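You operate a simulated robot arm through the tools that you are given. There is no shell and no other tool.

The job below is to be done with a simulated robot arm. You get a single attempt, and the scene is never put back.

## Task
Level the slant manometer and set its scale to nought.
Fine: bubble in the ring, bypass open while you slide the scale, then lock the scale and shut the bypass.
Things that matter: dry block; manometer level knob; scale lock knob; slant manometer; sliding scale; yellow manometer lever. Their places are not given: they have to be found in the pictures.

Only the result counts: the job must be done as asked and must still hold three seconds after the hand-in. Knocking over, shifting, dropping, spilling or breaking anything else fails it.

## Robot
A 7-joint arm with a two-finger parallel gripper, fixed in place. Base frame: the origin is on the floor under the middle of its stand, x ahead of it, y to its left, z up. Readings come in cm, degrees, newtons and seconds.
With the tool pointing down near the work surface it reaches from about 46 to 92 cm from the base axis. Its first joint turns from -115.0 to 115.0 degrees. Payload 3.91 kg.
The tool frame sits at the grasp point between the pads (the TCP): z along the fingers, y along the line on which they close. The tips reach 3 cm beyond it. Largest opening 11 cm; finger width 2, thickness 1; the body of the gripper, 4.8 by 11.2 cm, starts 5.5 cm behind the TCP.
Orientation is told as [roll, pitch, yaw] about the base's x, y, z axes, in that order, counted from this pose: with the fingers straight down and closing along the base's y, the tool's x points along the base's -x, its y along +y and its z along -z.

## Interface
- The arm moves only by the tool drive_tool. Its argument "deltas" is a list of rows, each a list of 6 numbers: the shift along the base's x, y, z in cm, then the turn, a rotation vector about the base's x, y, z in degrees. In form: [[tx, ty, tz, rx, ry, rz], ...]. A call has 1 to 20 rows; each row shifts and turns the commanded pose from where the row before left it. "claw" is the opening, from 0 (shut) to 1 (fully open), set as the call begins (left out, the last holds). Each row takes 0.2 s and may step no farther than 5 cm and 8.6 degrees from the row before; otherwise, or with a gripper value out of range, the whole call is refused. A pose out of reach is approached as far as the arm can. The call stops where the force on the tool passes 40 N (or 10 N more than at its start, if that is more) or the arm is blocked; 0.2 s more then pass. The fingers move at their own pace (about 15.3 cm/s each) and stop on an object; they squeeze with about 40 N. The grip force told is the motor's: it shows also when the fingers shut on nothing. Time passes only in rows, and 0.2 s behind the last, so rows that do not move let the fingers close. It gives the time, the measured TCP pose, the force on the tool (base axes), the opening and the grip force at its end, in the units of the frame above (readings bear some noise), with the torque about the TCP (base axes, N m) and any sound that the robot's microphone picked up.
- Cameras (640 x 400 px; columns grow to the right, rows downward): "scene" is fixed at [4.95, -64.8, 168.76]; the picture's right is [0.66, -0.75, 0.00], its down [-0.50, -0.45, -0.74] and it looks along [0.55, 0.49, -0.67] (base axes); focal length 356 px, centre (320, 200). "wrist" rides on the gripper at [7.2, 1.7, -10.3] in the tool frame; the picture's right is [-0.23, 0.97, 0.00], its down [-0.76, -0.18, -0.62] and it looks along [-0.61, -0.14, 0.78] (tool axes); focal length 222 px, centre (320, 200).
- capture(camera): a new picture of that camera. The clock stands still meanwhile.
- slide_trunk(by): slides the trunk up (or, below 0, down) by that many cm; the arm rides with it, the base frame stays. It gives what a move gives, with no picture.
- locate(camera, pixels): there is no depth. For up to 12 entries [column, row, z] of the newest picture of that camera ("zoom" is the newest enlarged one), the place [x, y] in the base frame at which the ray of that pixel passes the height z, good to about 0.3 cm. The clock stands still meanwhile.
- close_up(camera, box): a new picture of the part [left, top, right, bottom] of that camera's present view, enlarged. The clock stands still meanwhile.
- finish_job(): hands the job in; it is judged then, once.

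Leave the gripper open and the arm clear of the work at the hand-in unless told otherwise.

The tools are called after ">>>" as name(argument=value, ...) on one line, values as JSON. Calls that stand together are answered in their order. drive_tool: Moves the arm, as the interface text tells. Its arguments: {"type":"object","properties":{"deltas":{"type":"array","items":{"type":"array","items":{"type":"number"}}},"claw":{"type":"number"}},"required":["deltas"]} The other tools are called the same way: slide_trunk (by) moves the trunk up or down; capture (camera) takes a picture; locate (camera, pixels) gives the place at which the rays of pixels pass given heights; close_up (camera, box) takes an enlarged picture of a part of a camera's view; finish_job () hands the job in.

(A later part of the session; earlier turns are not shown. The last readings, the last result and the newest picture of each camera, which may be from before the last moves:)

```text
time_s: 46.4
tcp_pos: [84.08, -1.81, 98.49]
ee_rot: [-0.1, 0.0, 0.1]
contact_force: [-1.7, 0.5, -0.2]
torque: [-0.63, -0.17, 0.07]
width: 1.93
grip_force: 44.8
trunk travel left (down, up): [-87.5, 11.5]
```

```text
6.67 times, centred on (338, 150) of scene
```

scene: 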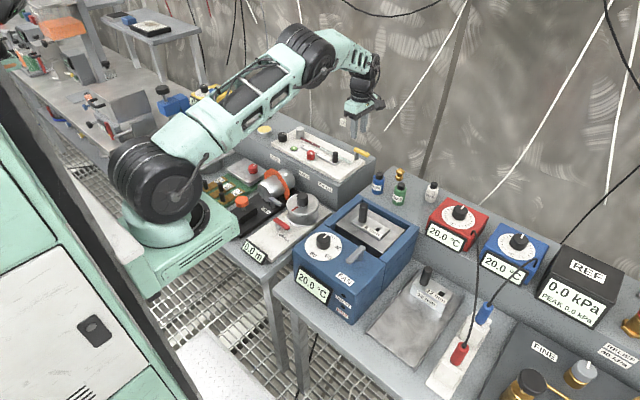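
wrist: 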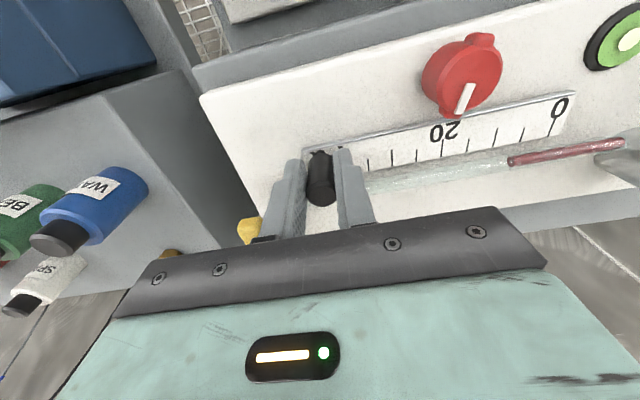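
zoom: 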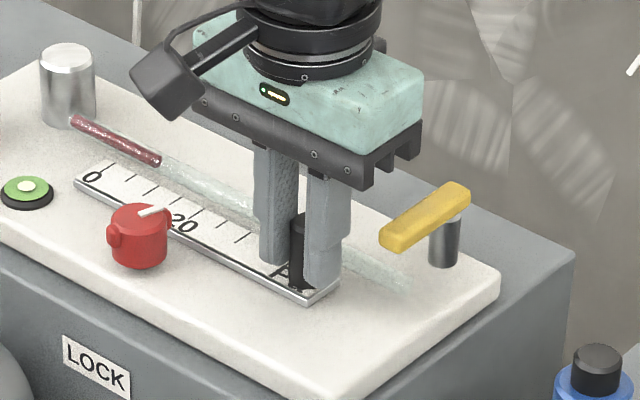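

The scale slides freely with almost no force. I'll continue by 1.8 cm and then compare the 0 mark with the liquid end.

>>> drive_tool(deltas=[[0, -0.5, 0, 0, 0, 0], [0, -0.5, 0, 0, 0, 0], [0, -0.5, 0, 0, 0, 0], [0, -0.3, 0, 0, 0, 0], [0, 0, 0, 0, 0, 0]])

>>> capture(camera="wrist")

>>> close_up(camera="wrist", box=[448, 80, 640, 200])

>>> close_up(camera="scene", box=[290, 120, 386, 180])

```text
time_s: 47.6
tcp_pos: [83.98, -3.49, 98.56]
ee_rot: [0.1, 0.1, 0.0]
contact_force: [-2.1, 1.9, 4.7]
torque: [-0.61, -0.33, 0.06]
width: 1.9
grip_force: 44.9
trunk travel left (down, up): [-87.5, 11.5]
```

```text
taken
```

wrist: 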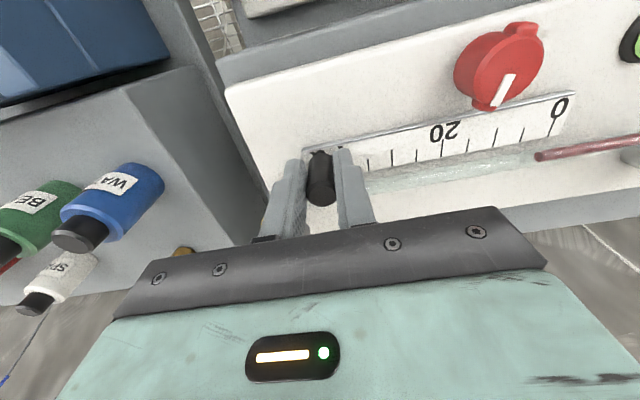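

```text
3.33 times, centred on (544, 140) of wrist
```

zoom: 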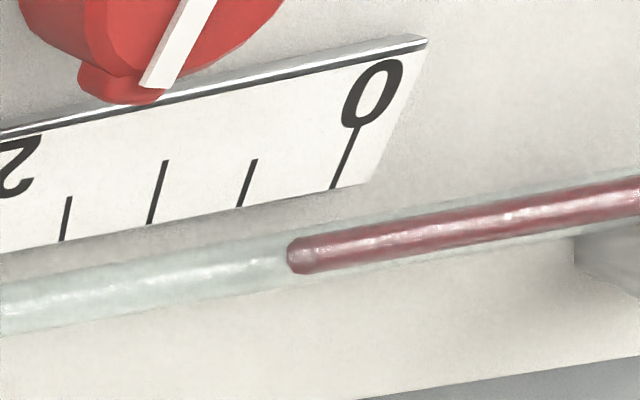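

```text
6.67 times, centred on (338, 150) of scene
```

zoom: 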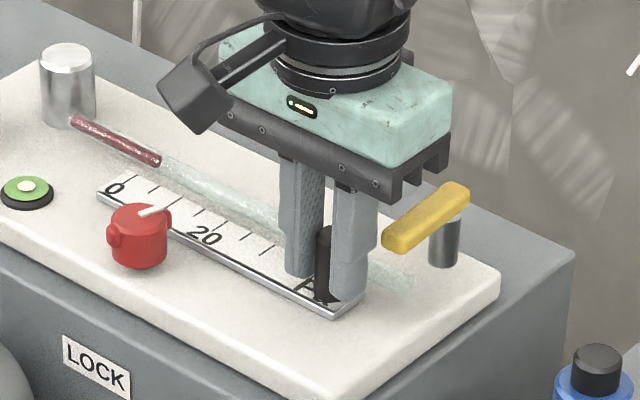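

The scale followed; the 0 line extended meets the tube at about zoom x=305 while the liquid's end is at 288, so roughly 0.3 cm remains. The −y finger is now close to the lever's tip, so I'll let go with a small opening (2.2 cm), lift, and view from straight on to measure.

>>> drive_tool(deltas=[[0, 0, 0, 0, 0, 0], [0, 0, 0, 0, 0, 0], [0, 0, 1.5, 0, 0, 0], [0, 0, 3, 0, 0, 0], [0, 0, 4, 0, 0, 0]], claw=0.2)

>>> drive_tool(deltas=[[-2, 3.4, 0, 0, 0, 0], [-2, 3.4, 0, 0, 0, 0], [-2, 3.4, 0, 0, 0, 0], [-2, 3, 0, 0, 0, 0], [0, 0, 0, 0, 0, 0]], claw=0.95)

>>> close_up(camera="wrist", box=[300, 170, 412, 240])

>>> close_up(camera="scene", box=[290, 120, 386, 180])

```text
time_s: 48.8
tcp_pos: [83.95, -3.45, 106.81]
ee_rot: [-0.1, 0.0, 0.0]
contact_force: [-0.7, 0.1, 0.3]
torque: [-0.01, -0.02, -0.02]
width: 2.22
grip_force: 0.0
trunk travel left (down, up): [-87.5, 11.5]
```

```text
time_s: 50.0
tcp_pos: [75.92, 9.7, 106.9]
ee_rot: [0.0, 0.0, 0.1]
contact_force: [0.3, 0.8, 0.4]
torque: [-0.04, 0.02, 0.02]
width: 10.44
grip_force: 0.1
trunk travel left (down, up): [-87.5, 11.5]
```

```text
5.71 times, centred on (356, 205) of wrist
```

zoom: 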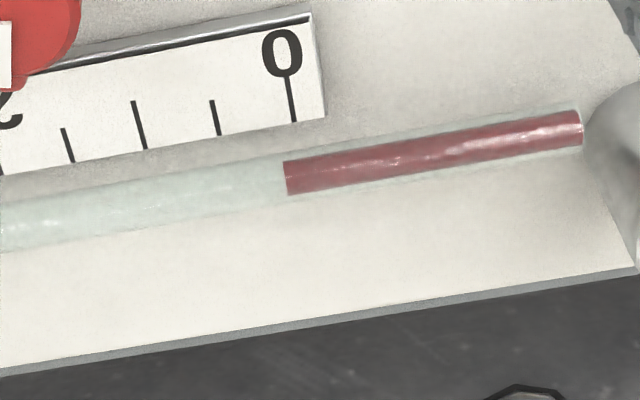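

```text
6.67 times, centred on (338, 150) of scene
```

zoom: 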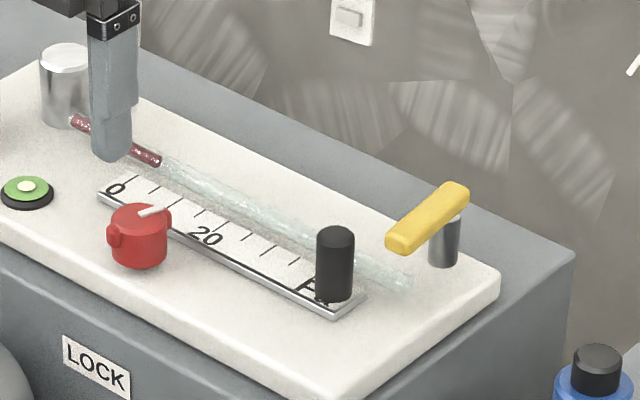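

Straight-on, the 0 line meets the tube row at x ≈ 302 and the liquid ends at 286, about 1.1 units (≈ 0.36 cm) still to go. My finger slightly nudged the open lever (a few degrees), but it is still open and the liquid hasn't moved. I'll close the fingers and push the post the rest of the way from its +y side, away from the lever.

>>> drive_tool(deltas=[[2.1, -2.6, 0, 0, 0, 0], [2.1, -2.6, 0, 0, 0, 0], [2.1, -2.6, 0, 0, 0, 0], [2.2, -2.5, 0, 0, 0, 0], [0, 0, -3, 0, 0, 0], [0, 0, 0, 0, 0, 0]], claw=0)

>>> capture(camera="wrist")

>>> close_up(camera="scene", box=[306, 120, 386, 170])

```text
time_s: 51.4
tcp_pos: [84.63, -0.72, 104.02]
ee_rot: [0.0, 0.0, 0.1]
contact_force: [-0.8, 0.8, 0.0]
torque: [0.0, 0.0, -0.01]
width: 0.0
grip_force: 37.7
trunk travel left (down, up): [-87.5, 11.5]
```

```text
taken
```

wrist: 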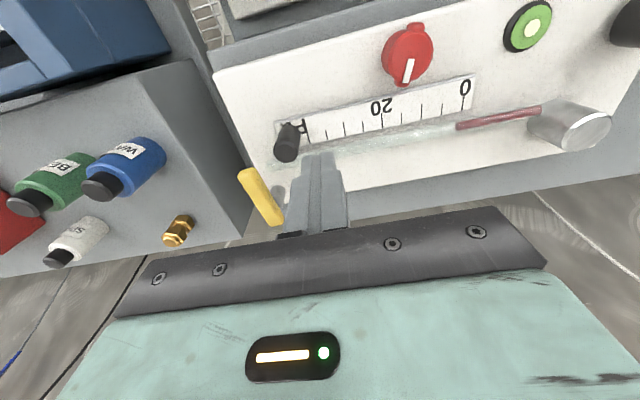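

```text
8.00 times, centred on (346, 145) of scene
```

zoom: 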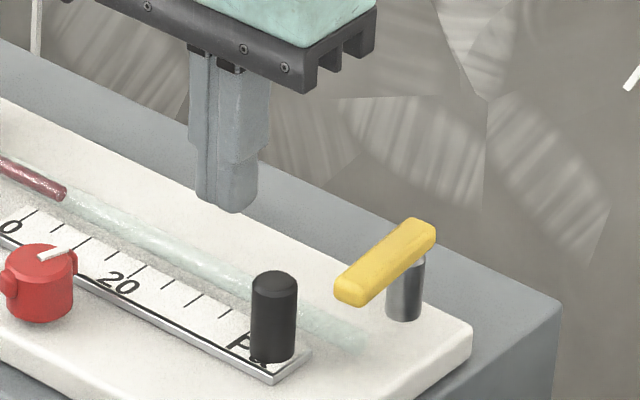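

The post is at (287,140), about 2.6 cm to the −y side of the closed fingers, so lowering here is clear. Down to z ≈ 98.5, then ease toward −y.

>>> drive_tool(deltas=[[0, 0, -2, 0, 0, 0], [0, 0, -2, 0, 0, 0], [0, 0, -1.5, 0, 0, 0]], claw=0)

>>> drive_tool(deltas=[[0, -0.3, 0, 0, 0, 0], [0, -0.15, 0, 0, 0, 0], [0, -0.15, 0, 0, 0, 0], [0, 0, 0, 0, 0, 0]], claw=0)

>>> close_up(camera="scene", box=[306, 120, 386, 170])

>>> capture(camera="wrist")

```text
time_s: 52.2
tcp_pos: [84.43, -0.79, 98.47]
ee_rot: [0.1, 0.0, 0.1]
contact_force: [0.0, -0.2, -0.5]
torque: [0.0, -0.02, -0.01]
width: 0.0
grip_force: 37.5
trunk travel left (down, up): [-87.5, 11.5]
```

```text
time_s: 53.2
tcp_pos: [84.5, -1.32, 98.51]
ee_rot: [0.1, 0.0, 0.2]
contact_force: [-0.6, -0.6, 0.0]
torque: [-0.02, 0.01, 0.01]
width: 0.0
grip_force: 37.6
trunk travel left (down, up): [-87.5, 11.5]
```

```text
8.00 times, centred on (346, 145) of scene
```

zoom: 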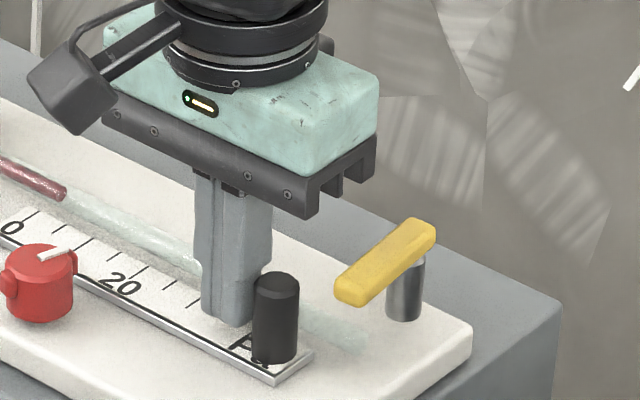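

```text
taken
```

wrist: 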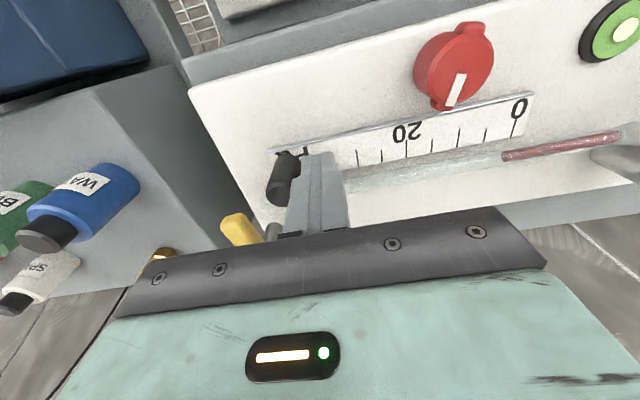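

The fingers are just about touching the post. I'll push another 0.2 and check for movement.

>>> drive_tool(deltas=[[0, -0.1, 0, 0, 0, 0], [0, -0.1, 0, 0, 0, 0], [0, 0, 0, 0, 0, 0]], claw=0)

>>> capture(camera="wrist")

>>> close_up(camera="scene", box=[290, 130, 338, 160])

```text
time_s: 54.0
tcp_pos: [84.54, -1.52, 98.5]
ee_rot: [0.0, -0.1, 0.1]
contact_force: [-1.8, -0.2, 4.7]
torque: [-0.04, 0.01, 0.0]
width: 0.0
grip_force: 37.4
trunk travel left (down, up): [-87.5, 11.5]
```

```text
taken
```

wrist: 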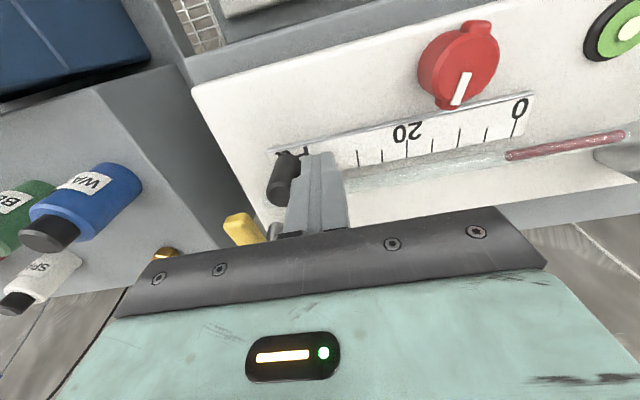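

```text
13.33 times, centred on (314, 145) of scene
```

zoom: 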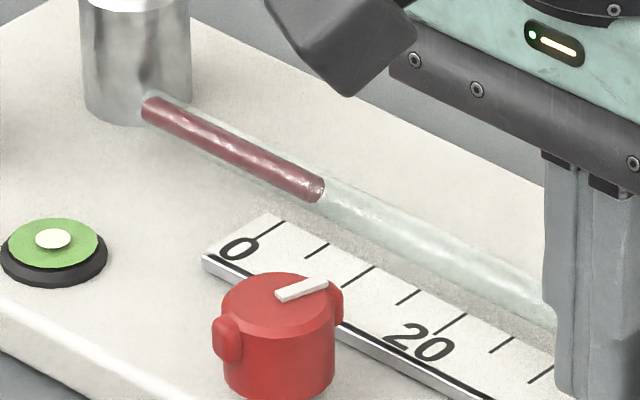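

The scale moved together with the hand (0 mark fixed in the wrist image at (519,108)). I'll back off to +y, lift, and measure straight-on again.

>>> drive_tool(deltas=[[0, 0.6, 0, 0, 0, 0], [0, 0.4, 2, 0, 0, 0], [0, 0, 3, 0, 0, 0], [0, 0, 3, 0, 0, 0], [-2.2, 2.6, 0.4, 0, 0, 0], [-2.2, 2.6, 0, 0, 0, 0], [-2.1, 2.6, 0, 0, 0, 0], [-2.1, 2.5, 0, 0, 0, 0], [0, 0, 0, 0, 0, 0]], claw=0)

>>> drive_tool(deltas=[[0, 0, 0, 0, 0, 0], [0, 0, 0, 0, 0, 0], [0, 0, 0, 0, 0, 0]], claw=0.95)

>>> close_up(camera="wrist", box=[300, 170, 412, 240])

>>> close_up(camera="wrist", box=[330, 180, 386, 215])

```text
time_s: 56.0
tcp_pos: [76.0, 9.94, 106.78]
ee_rot: [0.0, 0.0, 0.1]
contact_force: [-0.1, 0.6, -0.2]
torque: [-0.02, 0.02, 0.02]
width: 0.0
grip_force: 37.5
trunk travel left (down, up): [-87.5, 11.5]
```

```text
time_s: 56.8
tcp_pos: [76.01, 9.81, 106.85]
ee_rot: [0.0, -0.1, 0.0]
contact_force: [-0.2, 0.5, -0.4]
torque: [0.01, -0.01, -0.01]
width: 10.46
grip_force: 0.0
trunk travel left (down, up): [-87.5, 11.5]
```

```text
5.71 times, centred on (356, 205) of wrist
```

zoom: 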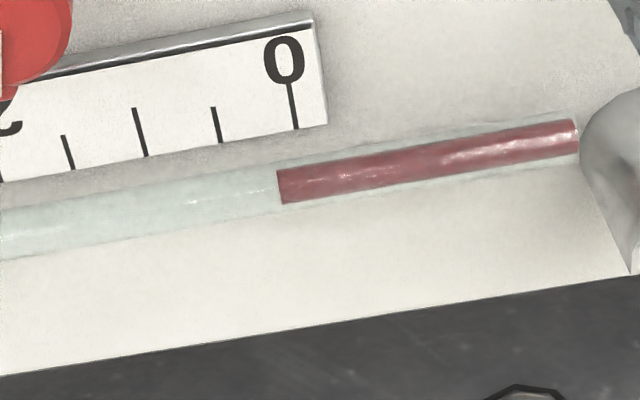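

```text
11.43 times, centred on (358, 198) of wrist
```

zoom: 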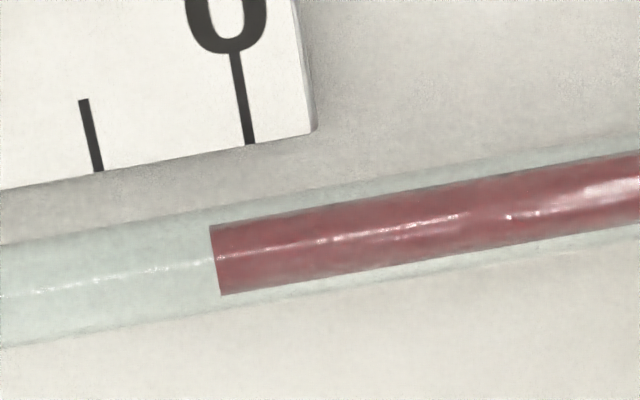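

Compared with the last view, the scale actually went back about 0.2 cm: my fingertips must have rubbed on the scale's top (the +4.7 N upward reading), dragging it back on retreat. About 1.7 units (≈ 0.58 cm) remain. I'll check the lever, then push again with the tips 0.7 cm higher so only the post is touched.

>>> close_up(camera="scene", box=[290, 120, 386, 180])

>>> drive_tool(deltas=[[2.1, -2.6, 0, 0, 0, 0], [2.1, -2.6, 0, 0, 0, 0], [2.1, -2.6, 0, 0, 0, 0], [2.2, -2.6, 0, 0, 0, 0], [0, 0, -3, 0, 0, 0], [0, 0, -2.5, 0, 0, 0], [0, 0, -2, 0, 0, 0]], claw=0)

>>> capture(camera="wrist")

>>> close_up(camera="scene", box=[306, 130, 370, 170])

```text
6.67 times, centred on (338, 150) of scene
```

zoom: 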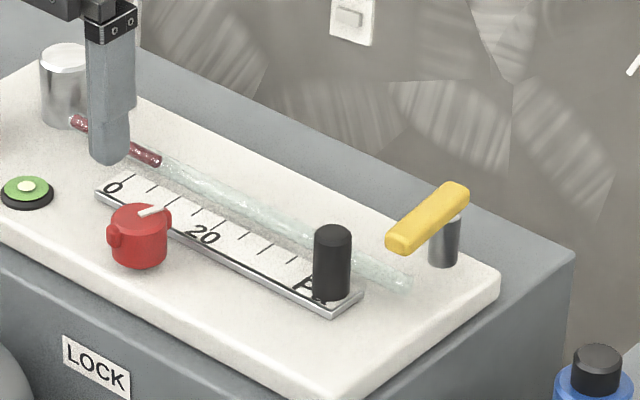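

```text
time_s: 58.4
tcp_pos: [84.29, -0.33, 99.39]
ee_rot: [-0.1, -0.1, 0.1]
contact_force: [-0.7, 0.7, 0.4]
torque: [-0.02, 0.01, -0.03]
width: 0.0
grip_force: 37.9
trunk travel left (down, up): [-87.5, 11.5]
```

```text
taken
```

wrist: 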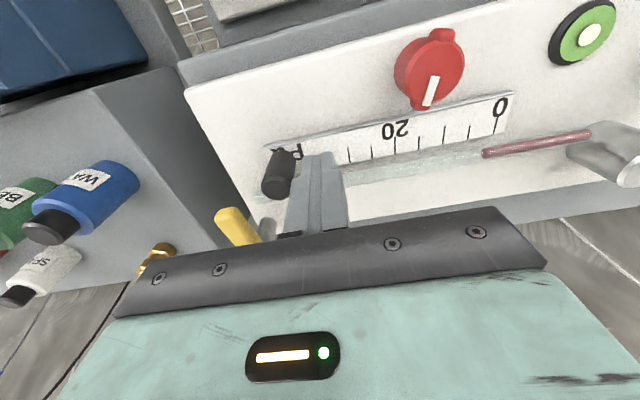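

```text
10.00 times, centred on (338, 150) of scene
```

zoom: 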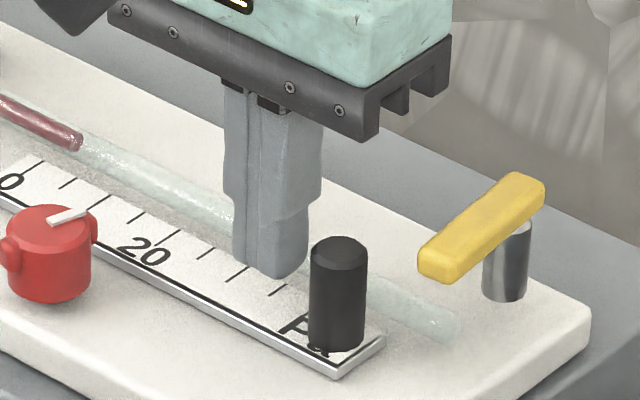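

Tips are at z ≈ 96.4, clear of the scale. I'll approach by 0.9 cm, then push in small steps, watching the tick against the liquid in the scene view.

>>> drive_tool(deltas=[[0, -0.5, 0, 0, 0, 0], [0, -0.4, 0, 0, 0, 0], [0, 0, 0, 0, 0, 0]], claw=0)

>>> close_up(camera="scene", box=[290, 130, 354, 170])

>>> drive_tool(deltas=[[0, -0.2, 0, 0, 0, 0], [0, -0.2, 0, 0, 0, 0], [0, 0, 0, 0, 0, 0]], claw=0)

>>> close_up(camera="scene", box=[290, 130, 354, 170])

>>> capture(camera="wrist")

```text
time_s: 59.2
tcp_pos: [84.46, -1.24, 99.29]
ee_rot: [0.0, 0.0, 0.1]
contact_force: [-0.4, -0.7, 0.3]
torque: [0.01, 0.02, -0.01]
width: 0.02
grip_force: 37.0
trunk travel left (down, up): [-87.5, 11.5]
```

```text
10.00 times, centred on (322, 150) of scene
```

zoom: 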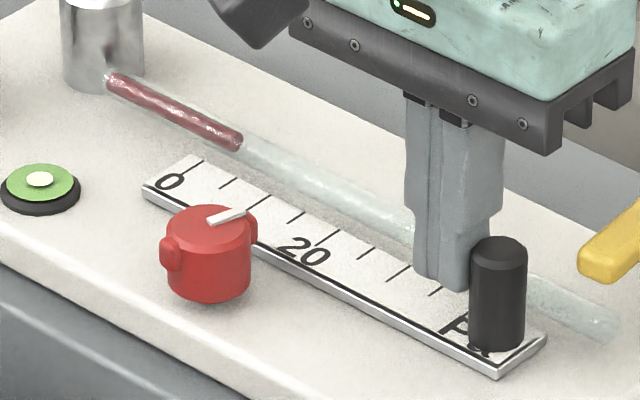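

```text
time_s: 60.0
tcp_pos: [84.4, -1.79, 99.39]
ee_rot: [0.0, 0.0, 0.1]
contact_force: [0.1, 0.6, 0.8]
torque: [0.03, 0.02, 0.02]
width: 0.0
grip_force: 37.7
trunk travel left (down, up): [-87.5, 11.5]
```

```text
10.00 times, centred on (322, 150) of scene
```

zoom: 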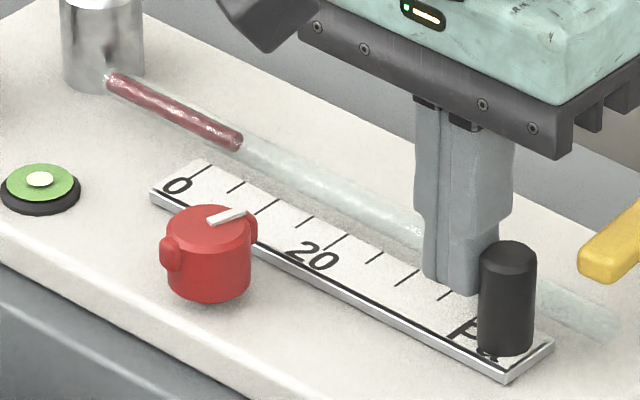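

```text
taken
```

wrist: 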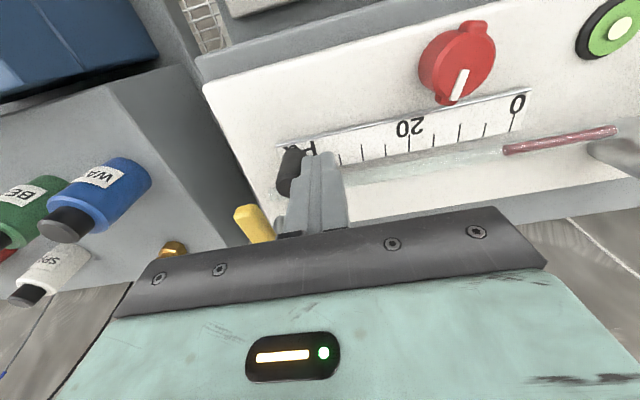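

The scale moved about 0.37 cm with this push and force is negligible. I'll push 0.2 more, then back straight off and check.

>>> drive_tool(deltas=[[0, -0.1, 0, 0, 0, 0], [0, -0.1, 0, 0, 0, 0], [0, 0, 0, 0, 0, 0]], claw=0)

>>> drive_tool(deltas=[[0, 0.6, 0, 0, 0, 0], [0, 0.4, 2, 0, 0, 0], [0, 0, 3, 0, 0, 0], [0, 0, 2.5, 0, 0, 0], [-2.2, 2.7, 0, 0, 0, 0], [-2.1, 2.7, 0, 0, 0, 0], [-2.1, 2.7, 0, 0, 0, 0], [-2.1, 2.6, 0, 0, 0, 0], [0, 0, 0, 0, 0, 0]], claw=0)

>>> drive_tool(deltas=[[0, 0, 0, 0, 0, 0], [0, 0, 0, 0, 0, 0], [0, 0, 0, 0, 0, 0]], claw=0.95)

>>> close_up(camera="wrist", box=[330, 180, 386, 215])

>>> close_up(camera="scene", box=[290, 130, 354, 170])

```text
time_s: 60.8
tcp_pos: [84.38, -1.94, 99.43]
ee_rot: [-0.1, 0.0, 0.2]
contact_force: [0.2, -0.2, 0.6]
torque: [-0.01, 0.02, 0.03]
width: 0.0
grip_force: 37.4
trunk travel left (down, up): [-87.5, 11.5]
```

```text
time_s: 62.8
tcp_pos: [75.93, 9.78, 106.58]
ee_rot: [0.1, 0.1, 0.1]
contact_force: [-0.2, -0.9, 0.1]
torque: [-0.04, 0.01, 0.03]
width: 0.03
grip_force: 37.6
trunk travel left (down, up): [-87.5, 11.5]
```

```text
time_s: 63.6
tcp_pos: [75.94, 9.8, 106.56]
ee_rot: [0.0, 0.0, 0.0]
contact_force: [0.4, 0.1, -0.7]
torque: [-0.04, 0.02, 0.01]
width: 10.48
grip_force: 0.2
trunk travel left (down, up): [-87.5, 11.5]
```

```text
11.43 times, centred on (358, 198) of wrist
```

zoom: 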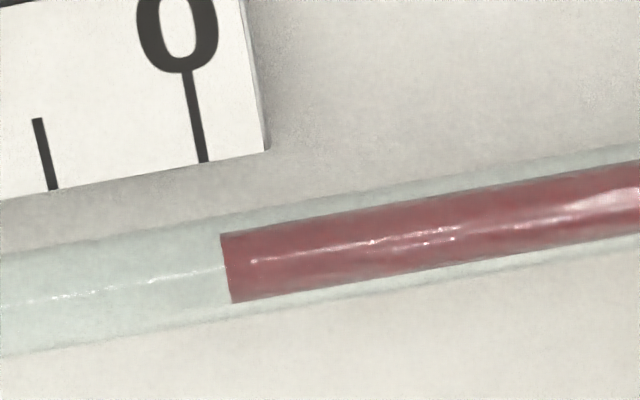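

```text
10.00 times, centred on (322, 150) of scene
```

zoom: 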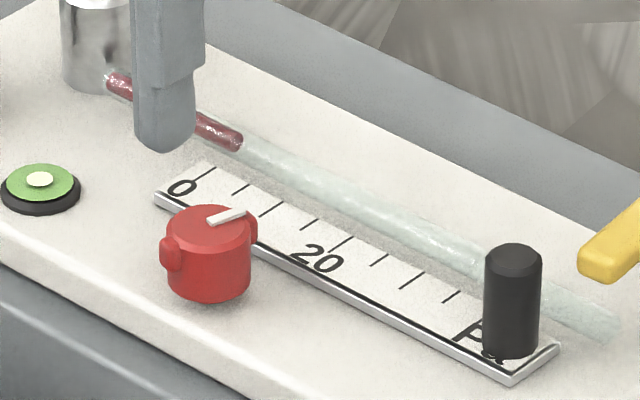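

The 0 tick, extended along its own direction, now meets the liquid's end (≈ 225 vs 226.5 px, i.e. under 0.1 unit). I'll confirm with a second view from a closer, steeper spot with the camera at the same y as the liquid's end.

>>> drive_tool(deltas=[[2, -0.3, -0.8, 0, 0, 0], [2, 0, -0.8, 0, 0, 0], [0, 0, 0, 0, 0, 0]], claw=0.95)

>>> capture(camera="wrist")

>>> close_up(camera="wrist", box=[330, 160, 378, 190])

```text
time_s: 64.4
tcp_pos: [79.93, 9.42, 105.14]
ee_rot: [0.0, 0.0, 0.1]
contact_force: [-0.7, 0.0, 0.2]
torque: [0.04, 0.0, -0.01]
width: 10.46
grip_force: 0.1
trunk travel left (down, up): [-87.5, 11.5]
```

```text
taken
```

wrist: 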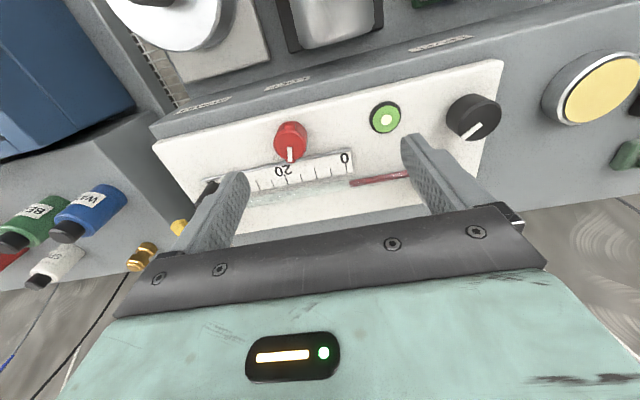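

```text
13.33 times, centred on (354, 175) of wrist
```

zoom: 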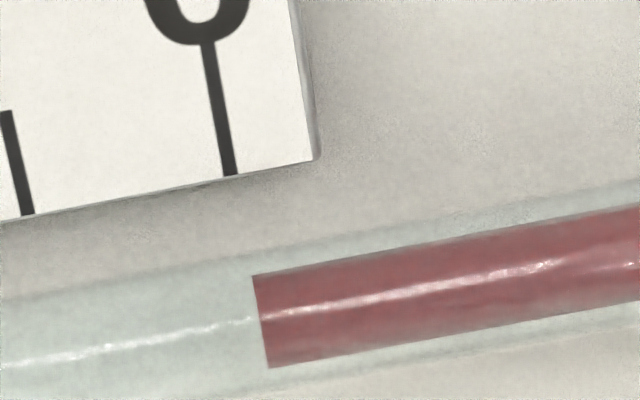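

Tick line → ≈ 257 px, liquid end → ≈ 260 px, i.e. within 0.1 unit. The zero is set. Now the lock knob: its lugs currently lie near the x axis, so I'll go back over it at yaw +166 (the pose in which I released it) and turn it clockwise back.

>>> drive_tool(deltas=[[0.1, -0.5, 2, 0, 0, 0], [0.1, -0.5, 0, 0, 0, 8], [0.1, -0.5, 0, 0, 0, 8], [0.1, -0.5, 0, 0, 0, 8], [0.1, -0.5, 0, 0, 0, 8], [0, -0.4, 0, 0, 0, 8], [0, 0, 0, 0, 0, 8], [0, 0, 0, 0, 0, 8], [0, 0, 0, 0, 0, 8], [0, 0, 0, 0, 0, 8], [0, 0, 0, 0, 0, 8], [0, 0, 0, 0, 0, 8], [0, 0, 0, 0, 0, 8], [0, 0, 0, 0, 0, 8], [0, 0, 0, 0, 0, 8], [0, 0, 0, 0, 0, 8], [0, 0, 0, 0, 0, 8], [0, 0, 0, 0, 0, 8], [0, 0, 0, 0, 0, 8], [0, 0, 0, 0, 0, 8]], claw=0.4)

>>> drive_tool(deltas=[[0, 0, 0, 0, 0, 8], [0, 0, 0, 0, 0, 6], [0, 0, -3, 0, 0, 0]], claw=0.4)

>>> capture(camera="wrist")

>>> close_up(camera="scene", box=[280, 120, 376, 180])

```text
time_s: 68.6
tcp_pos: [80.45, 6.46, 107.23]
ee_rot: [0.0, 0.0, 152.1]
contact_force: [0.3, 0.3, 0.9]
torque: [0.02, 0.0, -0.05]
width: 4.42
grip_force: 0.0
trunk travel left (down, up): [-87.5, 11.5]
```

```text
time_s: 69.4
tcp_pos: [80.35, 6.37, 104.25]
ee_rot: [0.1, 0.0, 166.2]
contact_force: [-0.3, 0.8, 0.2]
torque: [0.01, 0.0, -0.03]
width: 4.38
grip_force: 0.1
trunk travel left (down, up): [-87.5, 11.5]
```

```text
taken
```

wrist: 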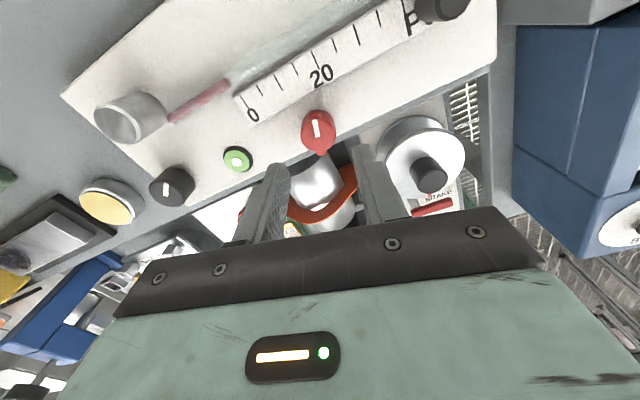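

```text
6.67 times, centred on (328, 150) of scene
```

zoom: 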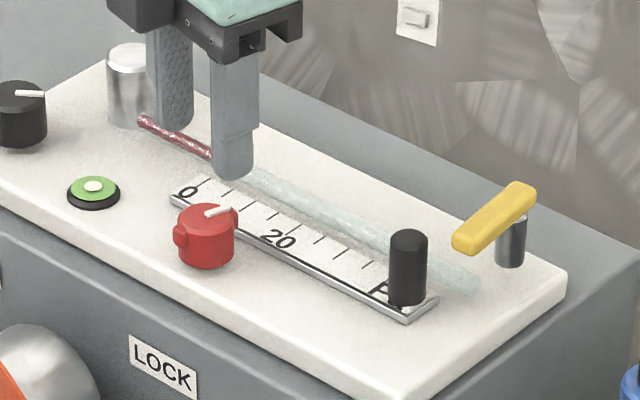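

>>> close_up(camera="wrist", box=[288, 105, 352, 155])

>>> locate(camera="zoom", pixels=[[317, 240, 97.2], [317, 230, 97.2], [317, 250, 97.2]])

```text
8.00 times, centred on (320, 130) of wrist
```

zoom: 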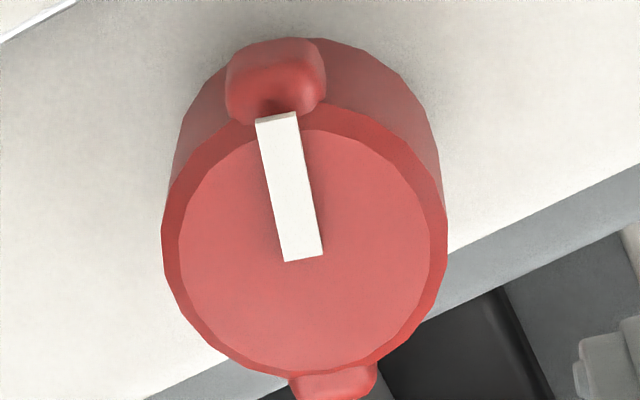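

```text
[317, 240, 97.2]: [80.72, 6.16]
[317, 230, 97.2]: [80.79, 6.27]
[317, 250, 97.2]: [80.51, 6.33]
```

Knob centre ≈ (80.5, 6.4). I'll shift +0.1 in x, lower to z ≈ 98.3 and close.

>>> drive_tool(deltas=[[0.1, 0, -2, 0, 0, 0], [0, 0, -2, 0, 0, 0], [0, 0, -1.9, 0, 0, 0]], claw=0.4)

>>> close_up(camera="wrist", box=[224, 110, 416, 230])

>>> drive_tool(deltas=[[0, 0, 0, 0, 0, 0], [0, 0, 0, 0, 0, 0], [0, 0, 0, 0, 0, 0]], claw=0)

>>> close_up(camera="scene", box=[280, 120, 376, 180])

```text
time_s: 70.2
tcp_pos: [80.48, 6.5, 98.47]
ee_rot: [-0.1, 0.1, 166.0]
contact_force: [-0.2, 0.3, -0.9]
torque: [0.0, -0.01, -0.02]
width: 4.41
grip_force: 0.1
trunk travel left (down, up): [-87.5, 11.5]
```

```text
3.33 times, centred on (320, 170) of wrist
```

zoom: 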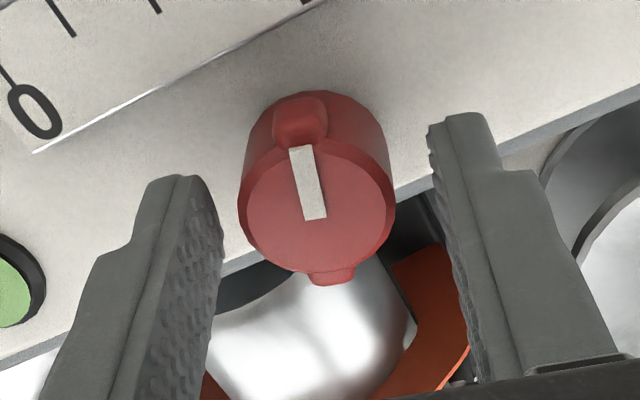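

```text
time_s: 71.0
tcp_pos: [80.43, 6.53, 98.34]
ee_rot: [0.0, 0.0, 166.1]
contact_force: [1.9, 2.4, -0.7]
torque: [-0.44, -0.38, 0.02]
width: 2.94
grip_force: 44.8
trunk travel left (down, up): [-87.5, 11.5]
```

```text
6.67 times, centred on (328, 150) of scene
```

zoom: 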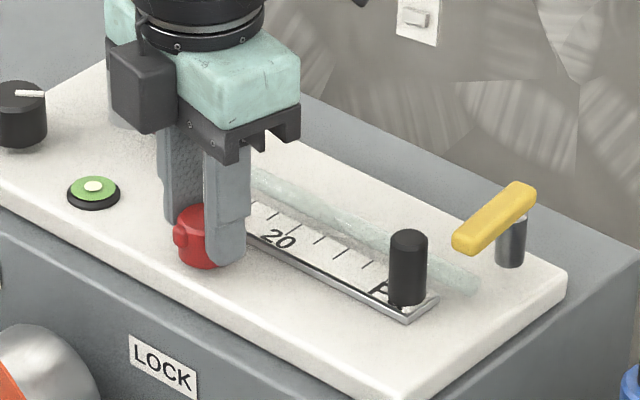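

Gripped (2.94 cm). Turning clockwise 48° first.

>>> drive_tool(deltas=[[0, 0, 0, 0, 0, -8], [0, 0, 0, 0, 0, -8], [0, 0, 0, 0, 0, -8], [0, 0, 0, 0, 0, -8], [0, 0, 0, 0, 0, -8], [0, 0, 0, 0, 0, -8], [0, 0, 0, 0, 0, 0]])

>>> close_up(camera="wrist", box=[224, 110, 416, 230])

```text
time_s: 72.6
tcp_pos: [80.5, 6.56, 98.33]
ee_rot: [-0.1, 0.0, 117.9]
contact_force: [2.3, 11.1, 3.5]
torque: [0.23, 0.27, 0.01]
width: 2.99
grip_force: 44.8
trunk travel left (down, up): [-87.5, 11.5]
```

```text
3.33 times, centred on (320, 170) of wrist
```

zoom: 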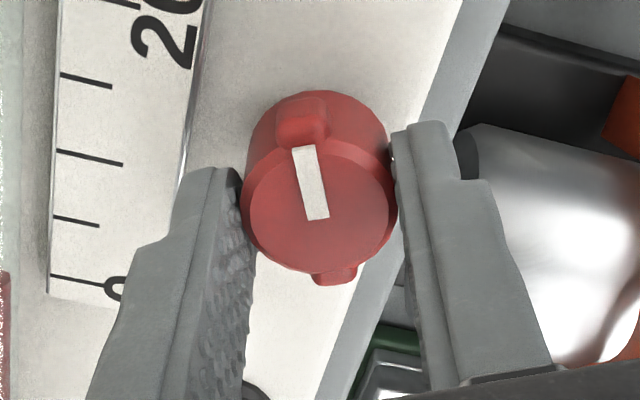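

It turns freely, and the 0 tick lines up with the liquid's end at the left here. There's 11 N in y, so I'll ease +0.1 y and continue clockwise 48° more.

>>> drive_tool(deltas=[[0, 0.1, 0, 0, 0, -8], [0, 0, 0, 0, 0, -8], [0, 0, 0, 0, 0, -8], [0, 0, 0, 0, 0, -8], [0, 0, 0, 0, 0, -8], [0, 0, 0, 0, 0, -8], [0, 0, 0, 0, 0, 0]])

>>> close_up(camera="wrist", box=[224, 110, 416, 230])

```text
time_s: 74.2
tcp_pos: [80.55, 6.51, 98.39]
ee_rot: [-0.1, 0.0, 70.0]
contact_force: [8.4, 6.8, 11.4]
torque: [-0.51, 0.42, -0.01]
width: 2.97
grip_force: 45.2
trunk travel left (down, up): [-87.5, 11.5]
```

```text
3.33 times, centred on (320, 170) of wrist
```

zoom: 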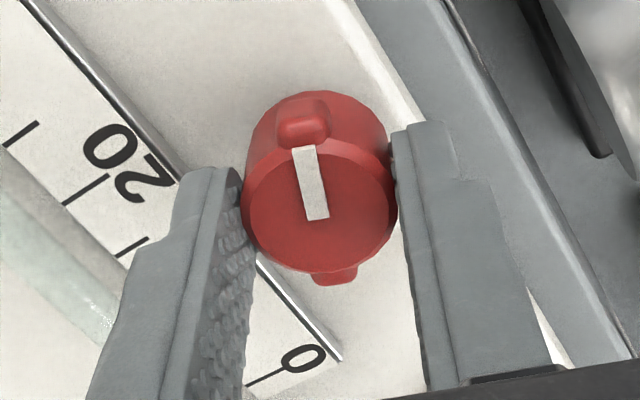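

Now near its original angle (yaw 70). I'll continue in smaller steps, watching the torque for the stop; also easing the sideways and upward load.

>>> drive_tool(deltas=[[0.08, 0.05, 0.05, 0, 0, -4], [0, 0, 0, 0, 0, -4], [0, 0, 0, 0, 0, 0]])

>>> drive_tool(deltas=[[0, 0, 0, 0, 0, -4], [0, 0, 0, 0, 0, -4], [0, 0, 0, 0, 0, 0]])

>>> close_up(camera="wrist", box=[224, 110, 416, 230])

```text
time_s: 75.0
tcp_pos: [80.49, 6.6, 98.45]
ee_rot: [0.1, 0.2, 61.9]
contact_force: [-0.7, -0.1, 12.4]
torque: [0.43, 0.19, 0.2]
width: 2.95
grip_force: 44.9
trunk travel left (down, up): [-87.5, 11.5]
```

```text
time_s: 75.8
tcp_pos: [80.61, 6.54, 98.38]
ee_rot: [0.0, 0.1, 54.0]
contact_force: [-0.9, -1.9, 3.3]
torque: [-0.03, -0.6, 0.36]
width: 2.97
grip_force: 45.3
trunk travel left (down, up): [-87.5, 11.5]
```

```text
3.33 times, centred on (320, 170) of wrist
```

zoom: 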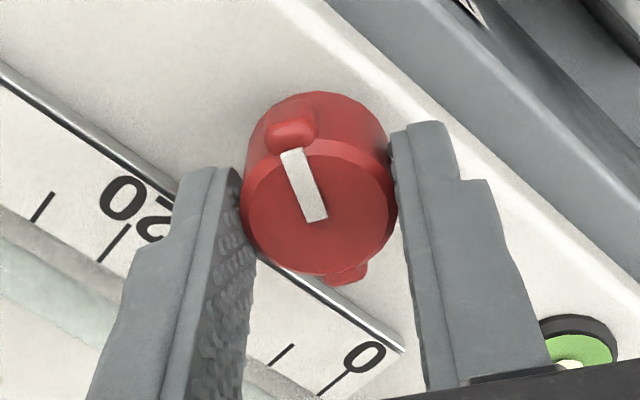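

The torque builds (0.2 → 0.36 N·m) and the knob now slips in the grip, so it's against its clockwise stop: locked, as it was at the start. I'll open just enough, lift, and recheck the zero.

>>> drive_tool(deltas=[[0, 0, 0, 0, 0, 0], [0, 0, 0, 0, 0, 0], [0, 0, 2, 0, 0, 0], [0, 0, 3, 0, 0, 0], [0, 0, 3.5, 0, 0, 0]], claw=0.34)

>>> drive_tool(deltas=[[-0.6, 0.5, 0, 0, 0, -8], [-0.6, 0.5, 0, 0, 0, -8], [-0.6, 0.5, 0, 0, 0, -8], [-0.6, 0.5, 0, 0, 0, -8], [-0.6, 0.5, 0, 0, 0, -8], [-0.6, 0.4, 0, 0, 0, -8], [-0.6, 0.3, 0, 0, 0, -6], [0, 0, 0, 0, 0, 0]], claw=0.95)

>>> capture(camera="wrist")

>>> close_up(camera="wrist", box=[330, 180, 386, 215])

>>> close_up(camera="scene", box=[280, 120, 376, 180])

```text
time_s: 77.0
tcp_pos: [80.39, 6.51, 106.85]
ee_rot: [0.0, 0.1, 54.1]
contact_force: [0.2, -0.5, 0.3]
torque: [-0.03, 0.0, 0.01]
width: 3.72
grip_force: 0.0
trunk travel left (down, up): [-87.5, 11.5]
```

```text
time_s: 78.8
tcp_pos: [76.4, 9.79, 106.81]
ee_rot: [0.1, -0.1, 0.0]
contact_force: [-0.2, 0.2, 0.2]
torque: [0.0, 0.0, 0.03]
width: 10.46
grip_force: 0.0
trunk travel left (down, up): [-87.5, 11.5]
```

```text
taken
```

wrist: 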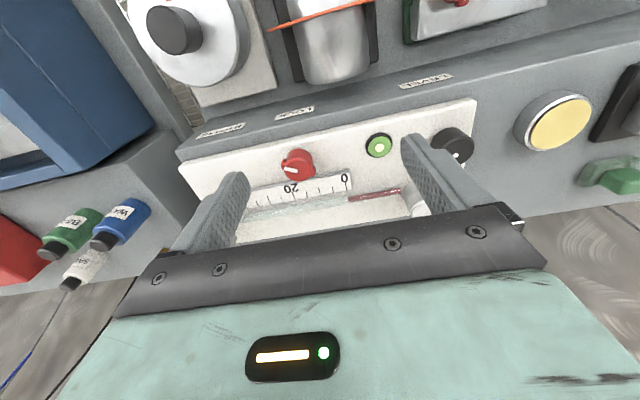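

```text
11.43 times, centred on (358, 198) of wrist
```

zoom: 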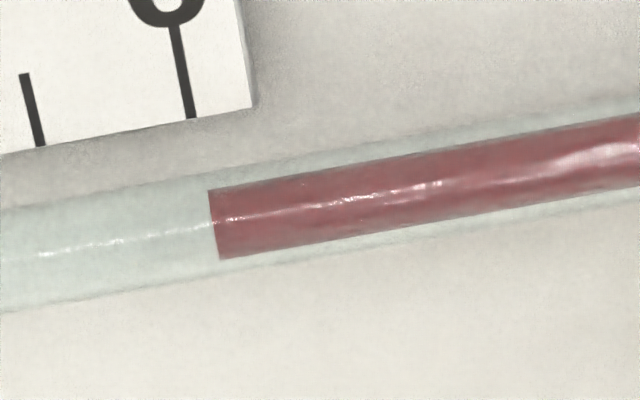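

```text
6.67 times, centred on (328, 150) of scene
```

zoom: 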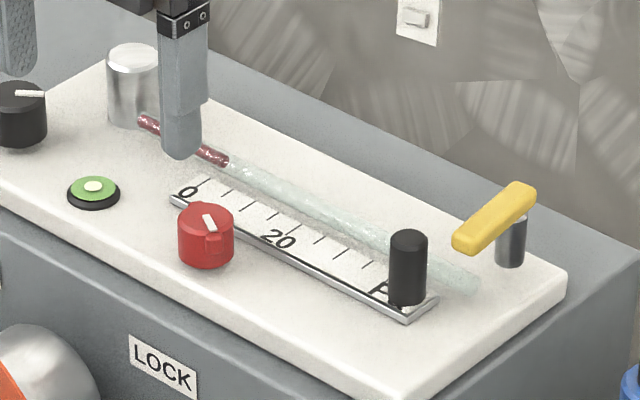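

The 0 tick still points to the liquid's end (211 vs 213.5 px) with the knob locked in its original direction, and the bubble is centred. Last step: shut the bypass. I'll go back above the lever pivot at (90, −6.5), fingers 4 cm apart.

>>> drive_tool(deltas=[[2.8, -3.3, 0.3, 0, 0, 0], [2.8, -3.3, 0.3, 0, 0, 0], [2.8, -3.3, 0.3, 0, 0, 0], [2.7, -3.3, 0.3, 0, 0, 0], [2.6, -3.1, 0, 0, 0, 0], [0, 0, 0, 0, 0, 5]], claw=0.36)

>>> capture(camera="wrist")

>>> close_up(camera="wrist", box=[250, 70, 410, 170])

>>> close_up(camera="scene", box=[306, 115, 402, 175])

```text
time_s: 80.2
tcp_pos: [90.08, -6.47, 108.11]
ee_rot: [0.0, 0.0, 5.1]
contact_force: [0.3, -1.0, 0.3]
torque: [0.04, -0.01, 0.01]
width: 3.97
grip_force: 0.0
trunk travel left (down, up): [-87.5, 11.5]
```

```text
taken
```

wrist: 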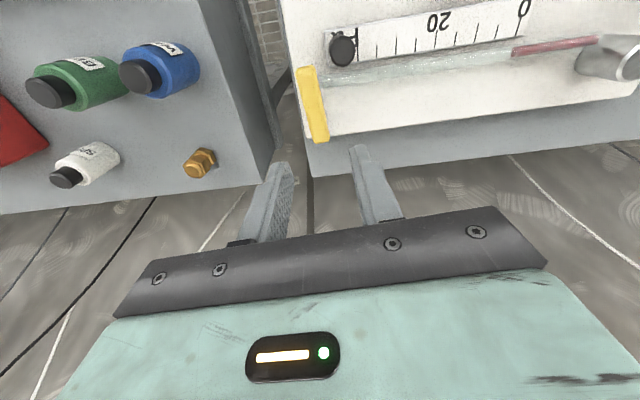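

```text
4.00 times, centred on (330, 120) of wrist
```

zoom: 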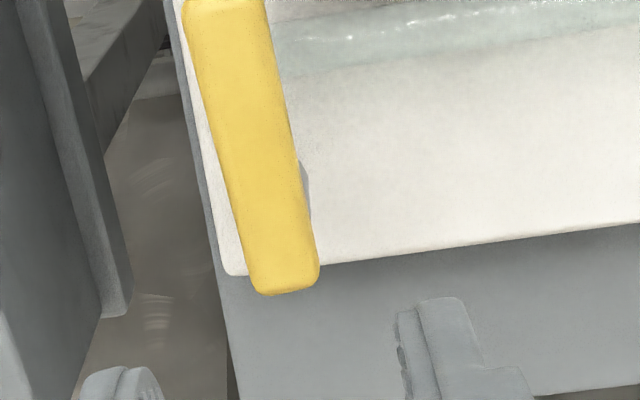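

```text
6.67 times, centred on (354, 145) of scene
```

zoom: 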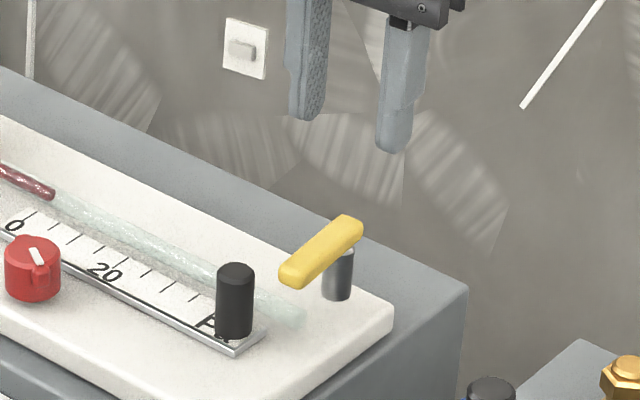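

The lever lies neatly between the fingers' planes. Lowering to z ≈ 101.15 and closing.

>>> drive_tool(deltas=[[0, 0, -2, 0, 0, 0], [0, 0, -2, 0, 0, 0], [0, 0, -1.5, 0, 0, 0], [0, 0, -1, 0, 0, 0], [0, 0, -0.4, 0, 0, 0]], claw=0.36)

>>> close_up(camera="scene", box=[322, 125, 386, 165])

>>> drive_tool(deltas=[[0, 0, 0, 0, 0, 0], [0, 0, 0, 0, 0, 0], [0, 0, 0, 0, 0, 0]], claw=0)

>>> close_up(camera="wrist", box=[224, 70, 416, 220])

```text
time_s: 81.4
tcp_pos: [90.06, -6.35, 101.2]
ee_rot: [0.0, 0.0, 5.1]
contact_force: [0.1, 0.3, 0.5]
torque: [-0.02, 0.03, 0.0]
width: 3.96
grip_force: 0.0
trunk travel left (down, up): [-87.5, 11.5]
```

```text
10.00 times, centred on (354, 145) of scene
```

zoom: 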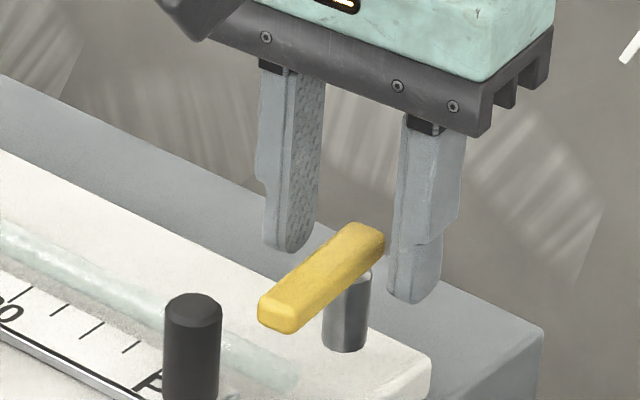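

```text
time_s: 82.2
tcp_pos: [90.22, -6.63, 101.12]
ee_rot: [0.0, -0.1, 5.0]
contact_force: [1.0, -3.8, -1.2]
torque: [-0.11, -0.41, 0.05]
width: 1.58
grip_force: 45.3
trunk travel left (down, up): [-87.5, 11.5]
```

```text
2.67 times, centred on (320, 145) of wrist
```

zoom: 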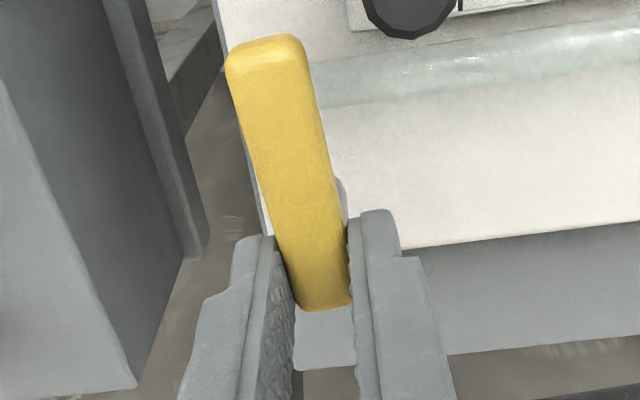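

Gripped (1.58 cm). Turning counter-clockwise 40° about the pivot first.

>>> drive_tool(deltas=[[0, 0, 0, 0, 0, 8], [0, 0, 0, 0, 0, 8], [0, 0, 0, 0, 0, 8], [0, 0, 0, 0, 0, 8], [0, 0, 0, 0, 0, 8], [0, 0, 0, 0, 0, 0]])

>>> close_up(camera="scene", box=[290, 120, 386, 180])

```text
time_s: 83.6
tcp_pos: [90.18, -6.53, 101.17]
ee_rot: [0.1, 0.0, 45.3]
contact_force: [0.3, 0.0, -1.1]
torque: [0.08, 0.09, 0.0]
width: 1.57
grip_force: 45.2
trunk travel left (down, up): [-87.5, 11.5]
```

```text
6.67 times, centred on (338, 150) of scene
```

zoom: 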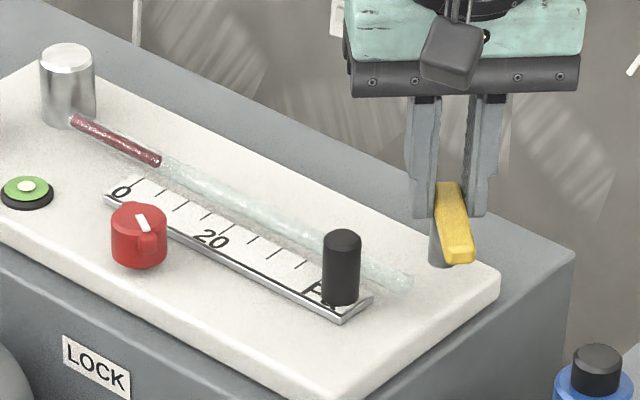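

The lever follows with no load. Continuing counter-clockwise to 90°, then a little more to feel the shut stop.

>>> drive_tool(deltas=[[0, 0, 0, 0, 0, 8], [0, 0, 0, 0, 0, 8], [0, 0, 0, 0, 0, 8], [0, 0, 0, 0, 0, 8], [0, 0, 0, 0, 0, 8], [0, 0, 0, 0, 0, 4], [0, 0, 0, 0, 0, 0]])

>>> drive_tool(deltas=[[0, 0, 0, 0, 0, 3], [0, 0, 0, 0, 0, 2], [0, 0, 0, 0, 0, 0]])

>>> close_up(camera="scene", box=[290, 120, 386, 180])

>>> close_up(camera="wrist", box=[224, 70, 416, 220])

```text
time_s: 85.2
tcp_pos: [90.08, -6.35, 101.23]
ee_rot: [0.1, 0.0, 89.2]
contact_force: [-7.5, 6.9, 4.8]
torque: [-0.76, 0.29, 0.06]
width: 1.59
grip_force: 45.0
trunk travel left (down, up): [-87.5, 11.5]
```

```text
time_s: 86.0
tcp_pos: [89.95, -6.44, 101.1]
ee_rot: [0.0, 0.0, 93.9]
contact_force: [-8.2, 3.8, 2.2]
torque: [0.96, 0.12, -1.14]
width: 1.69
grip_force: 44.9
trunk travel left (down, up): [-87.5, 11.5]
```

```text
6.67 times, centred on (338, 150) of scene
```

zoom: 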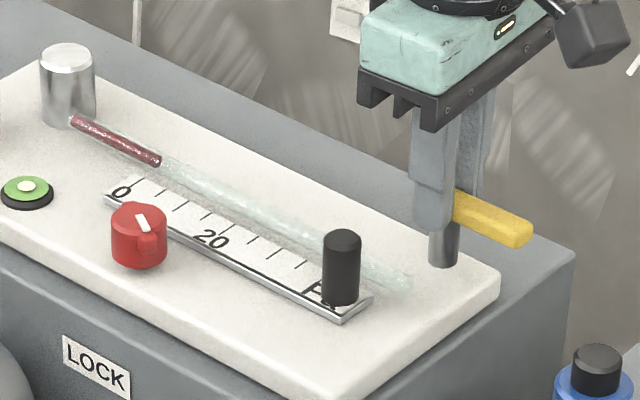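

```text
2.67 times, centred on (320, 145) of wrist
```

zoom: 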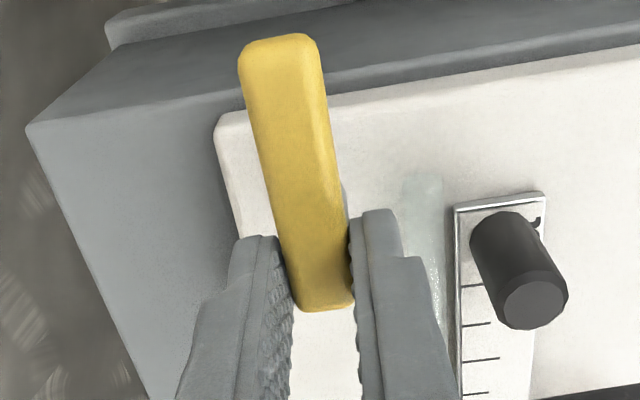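

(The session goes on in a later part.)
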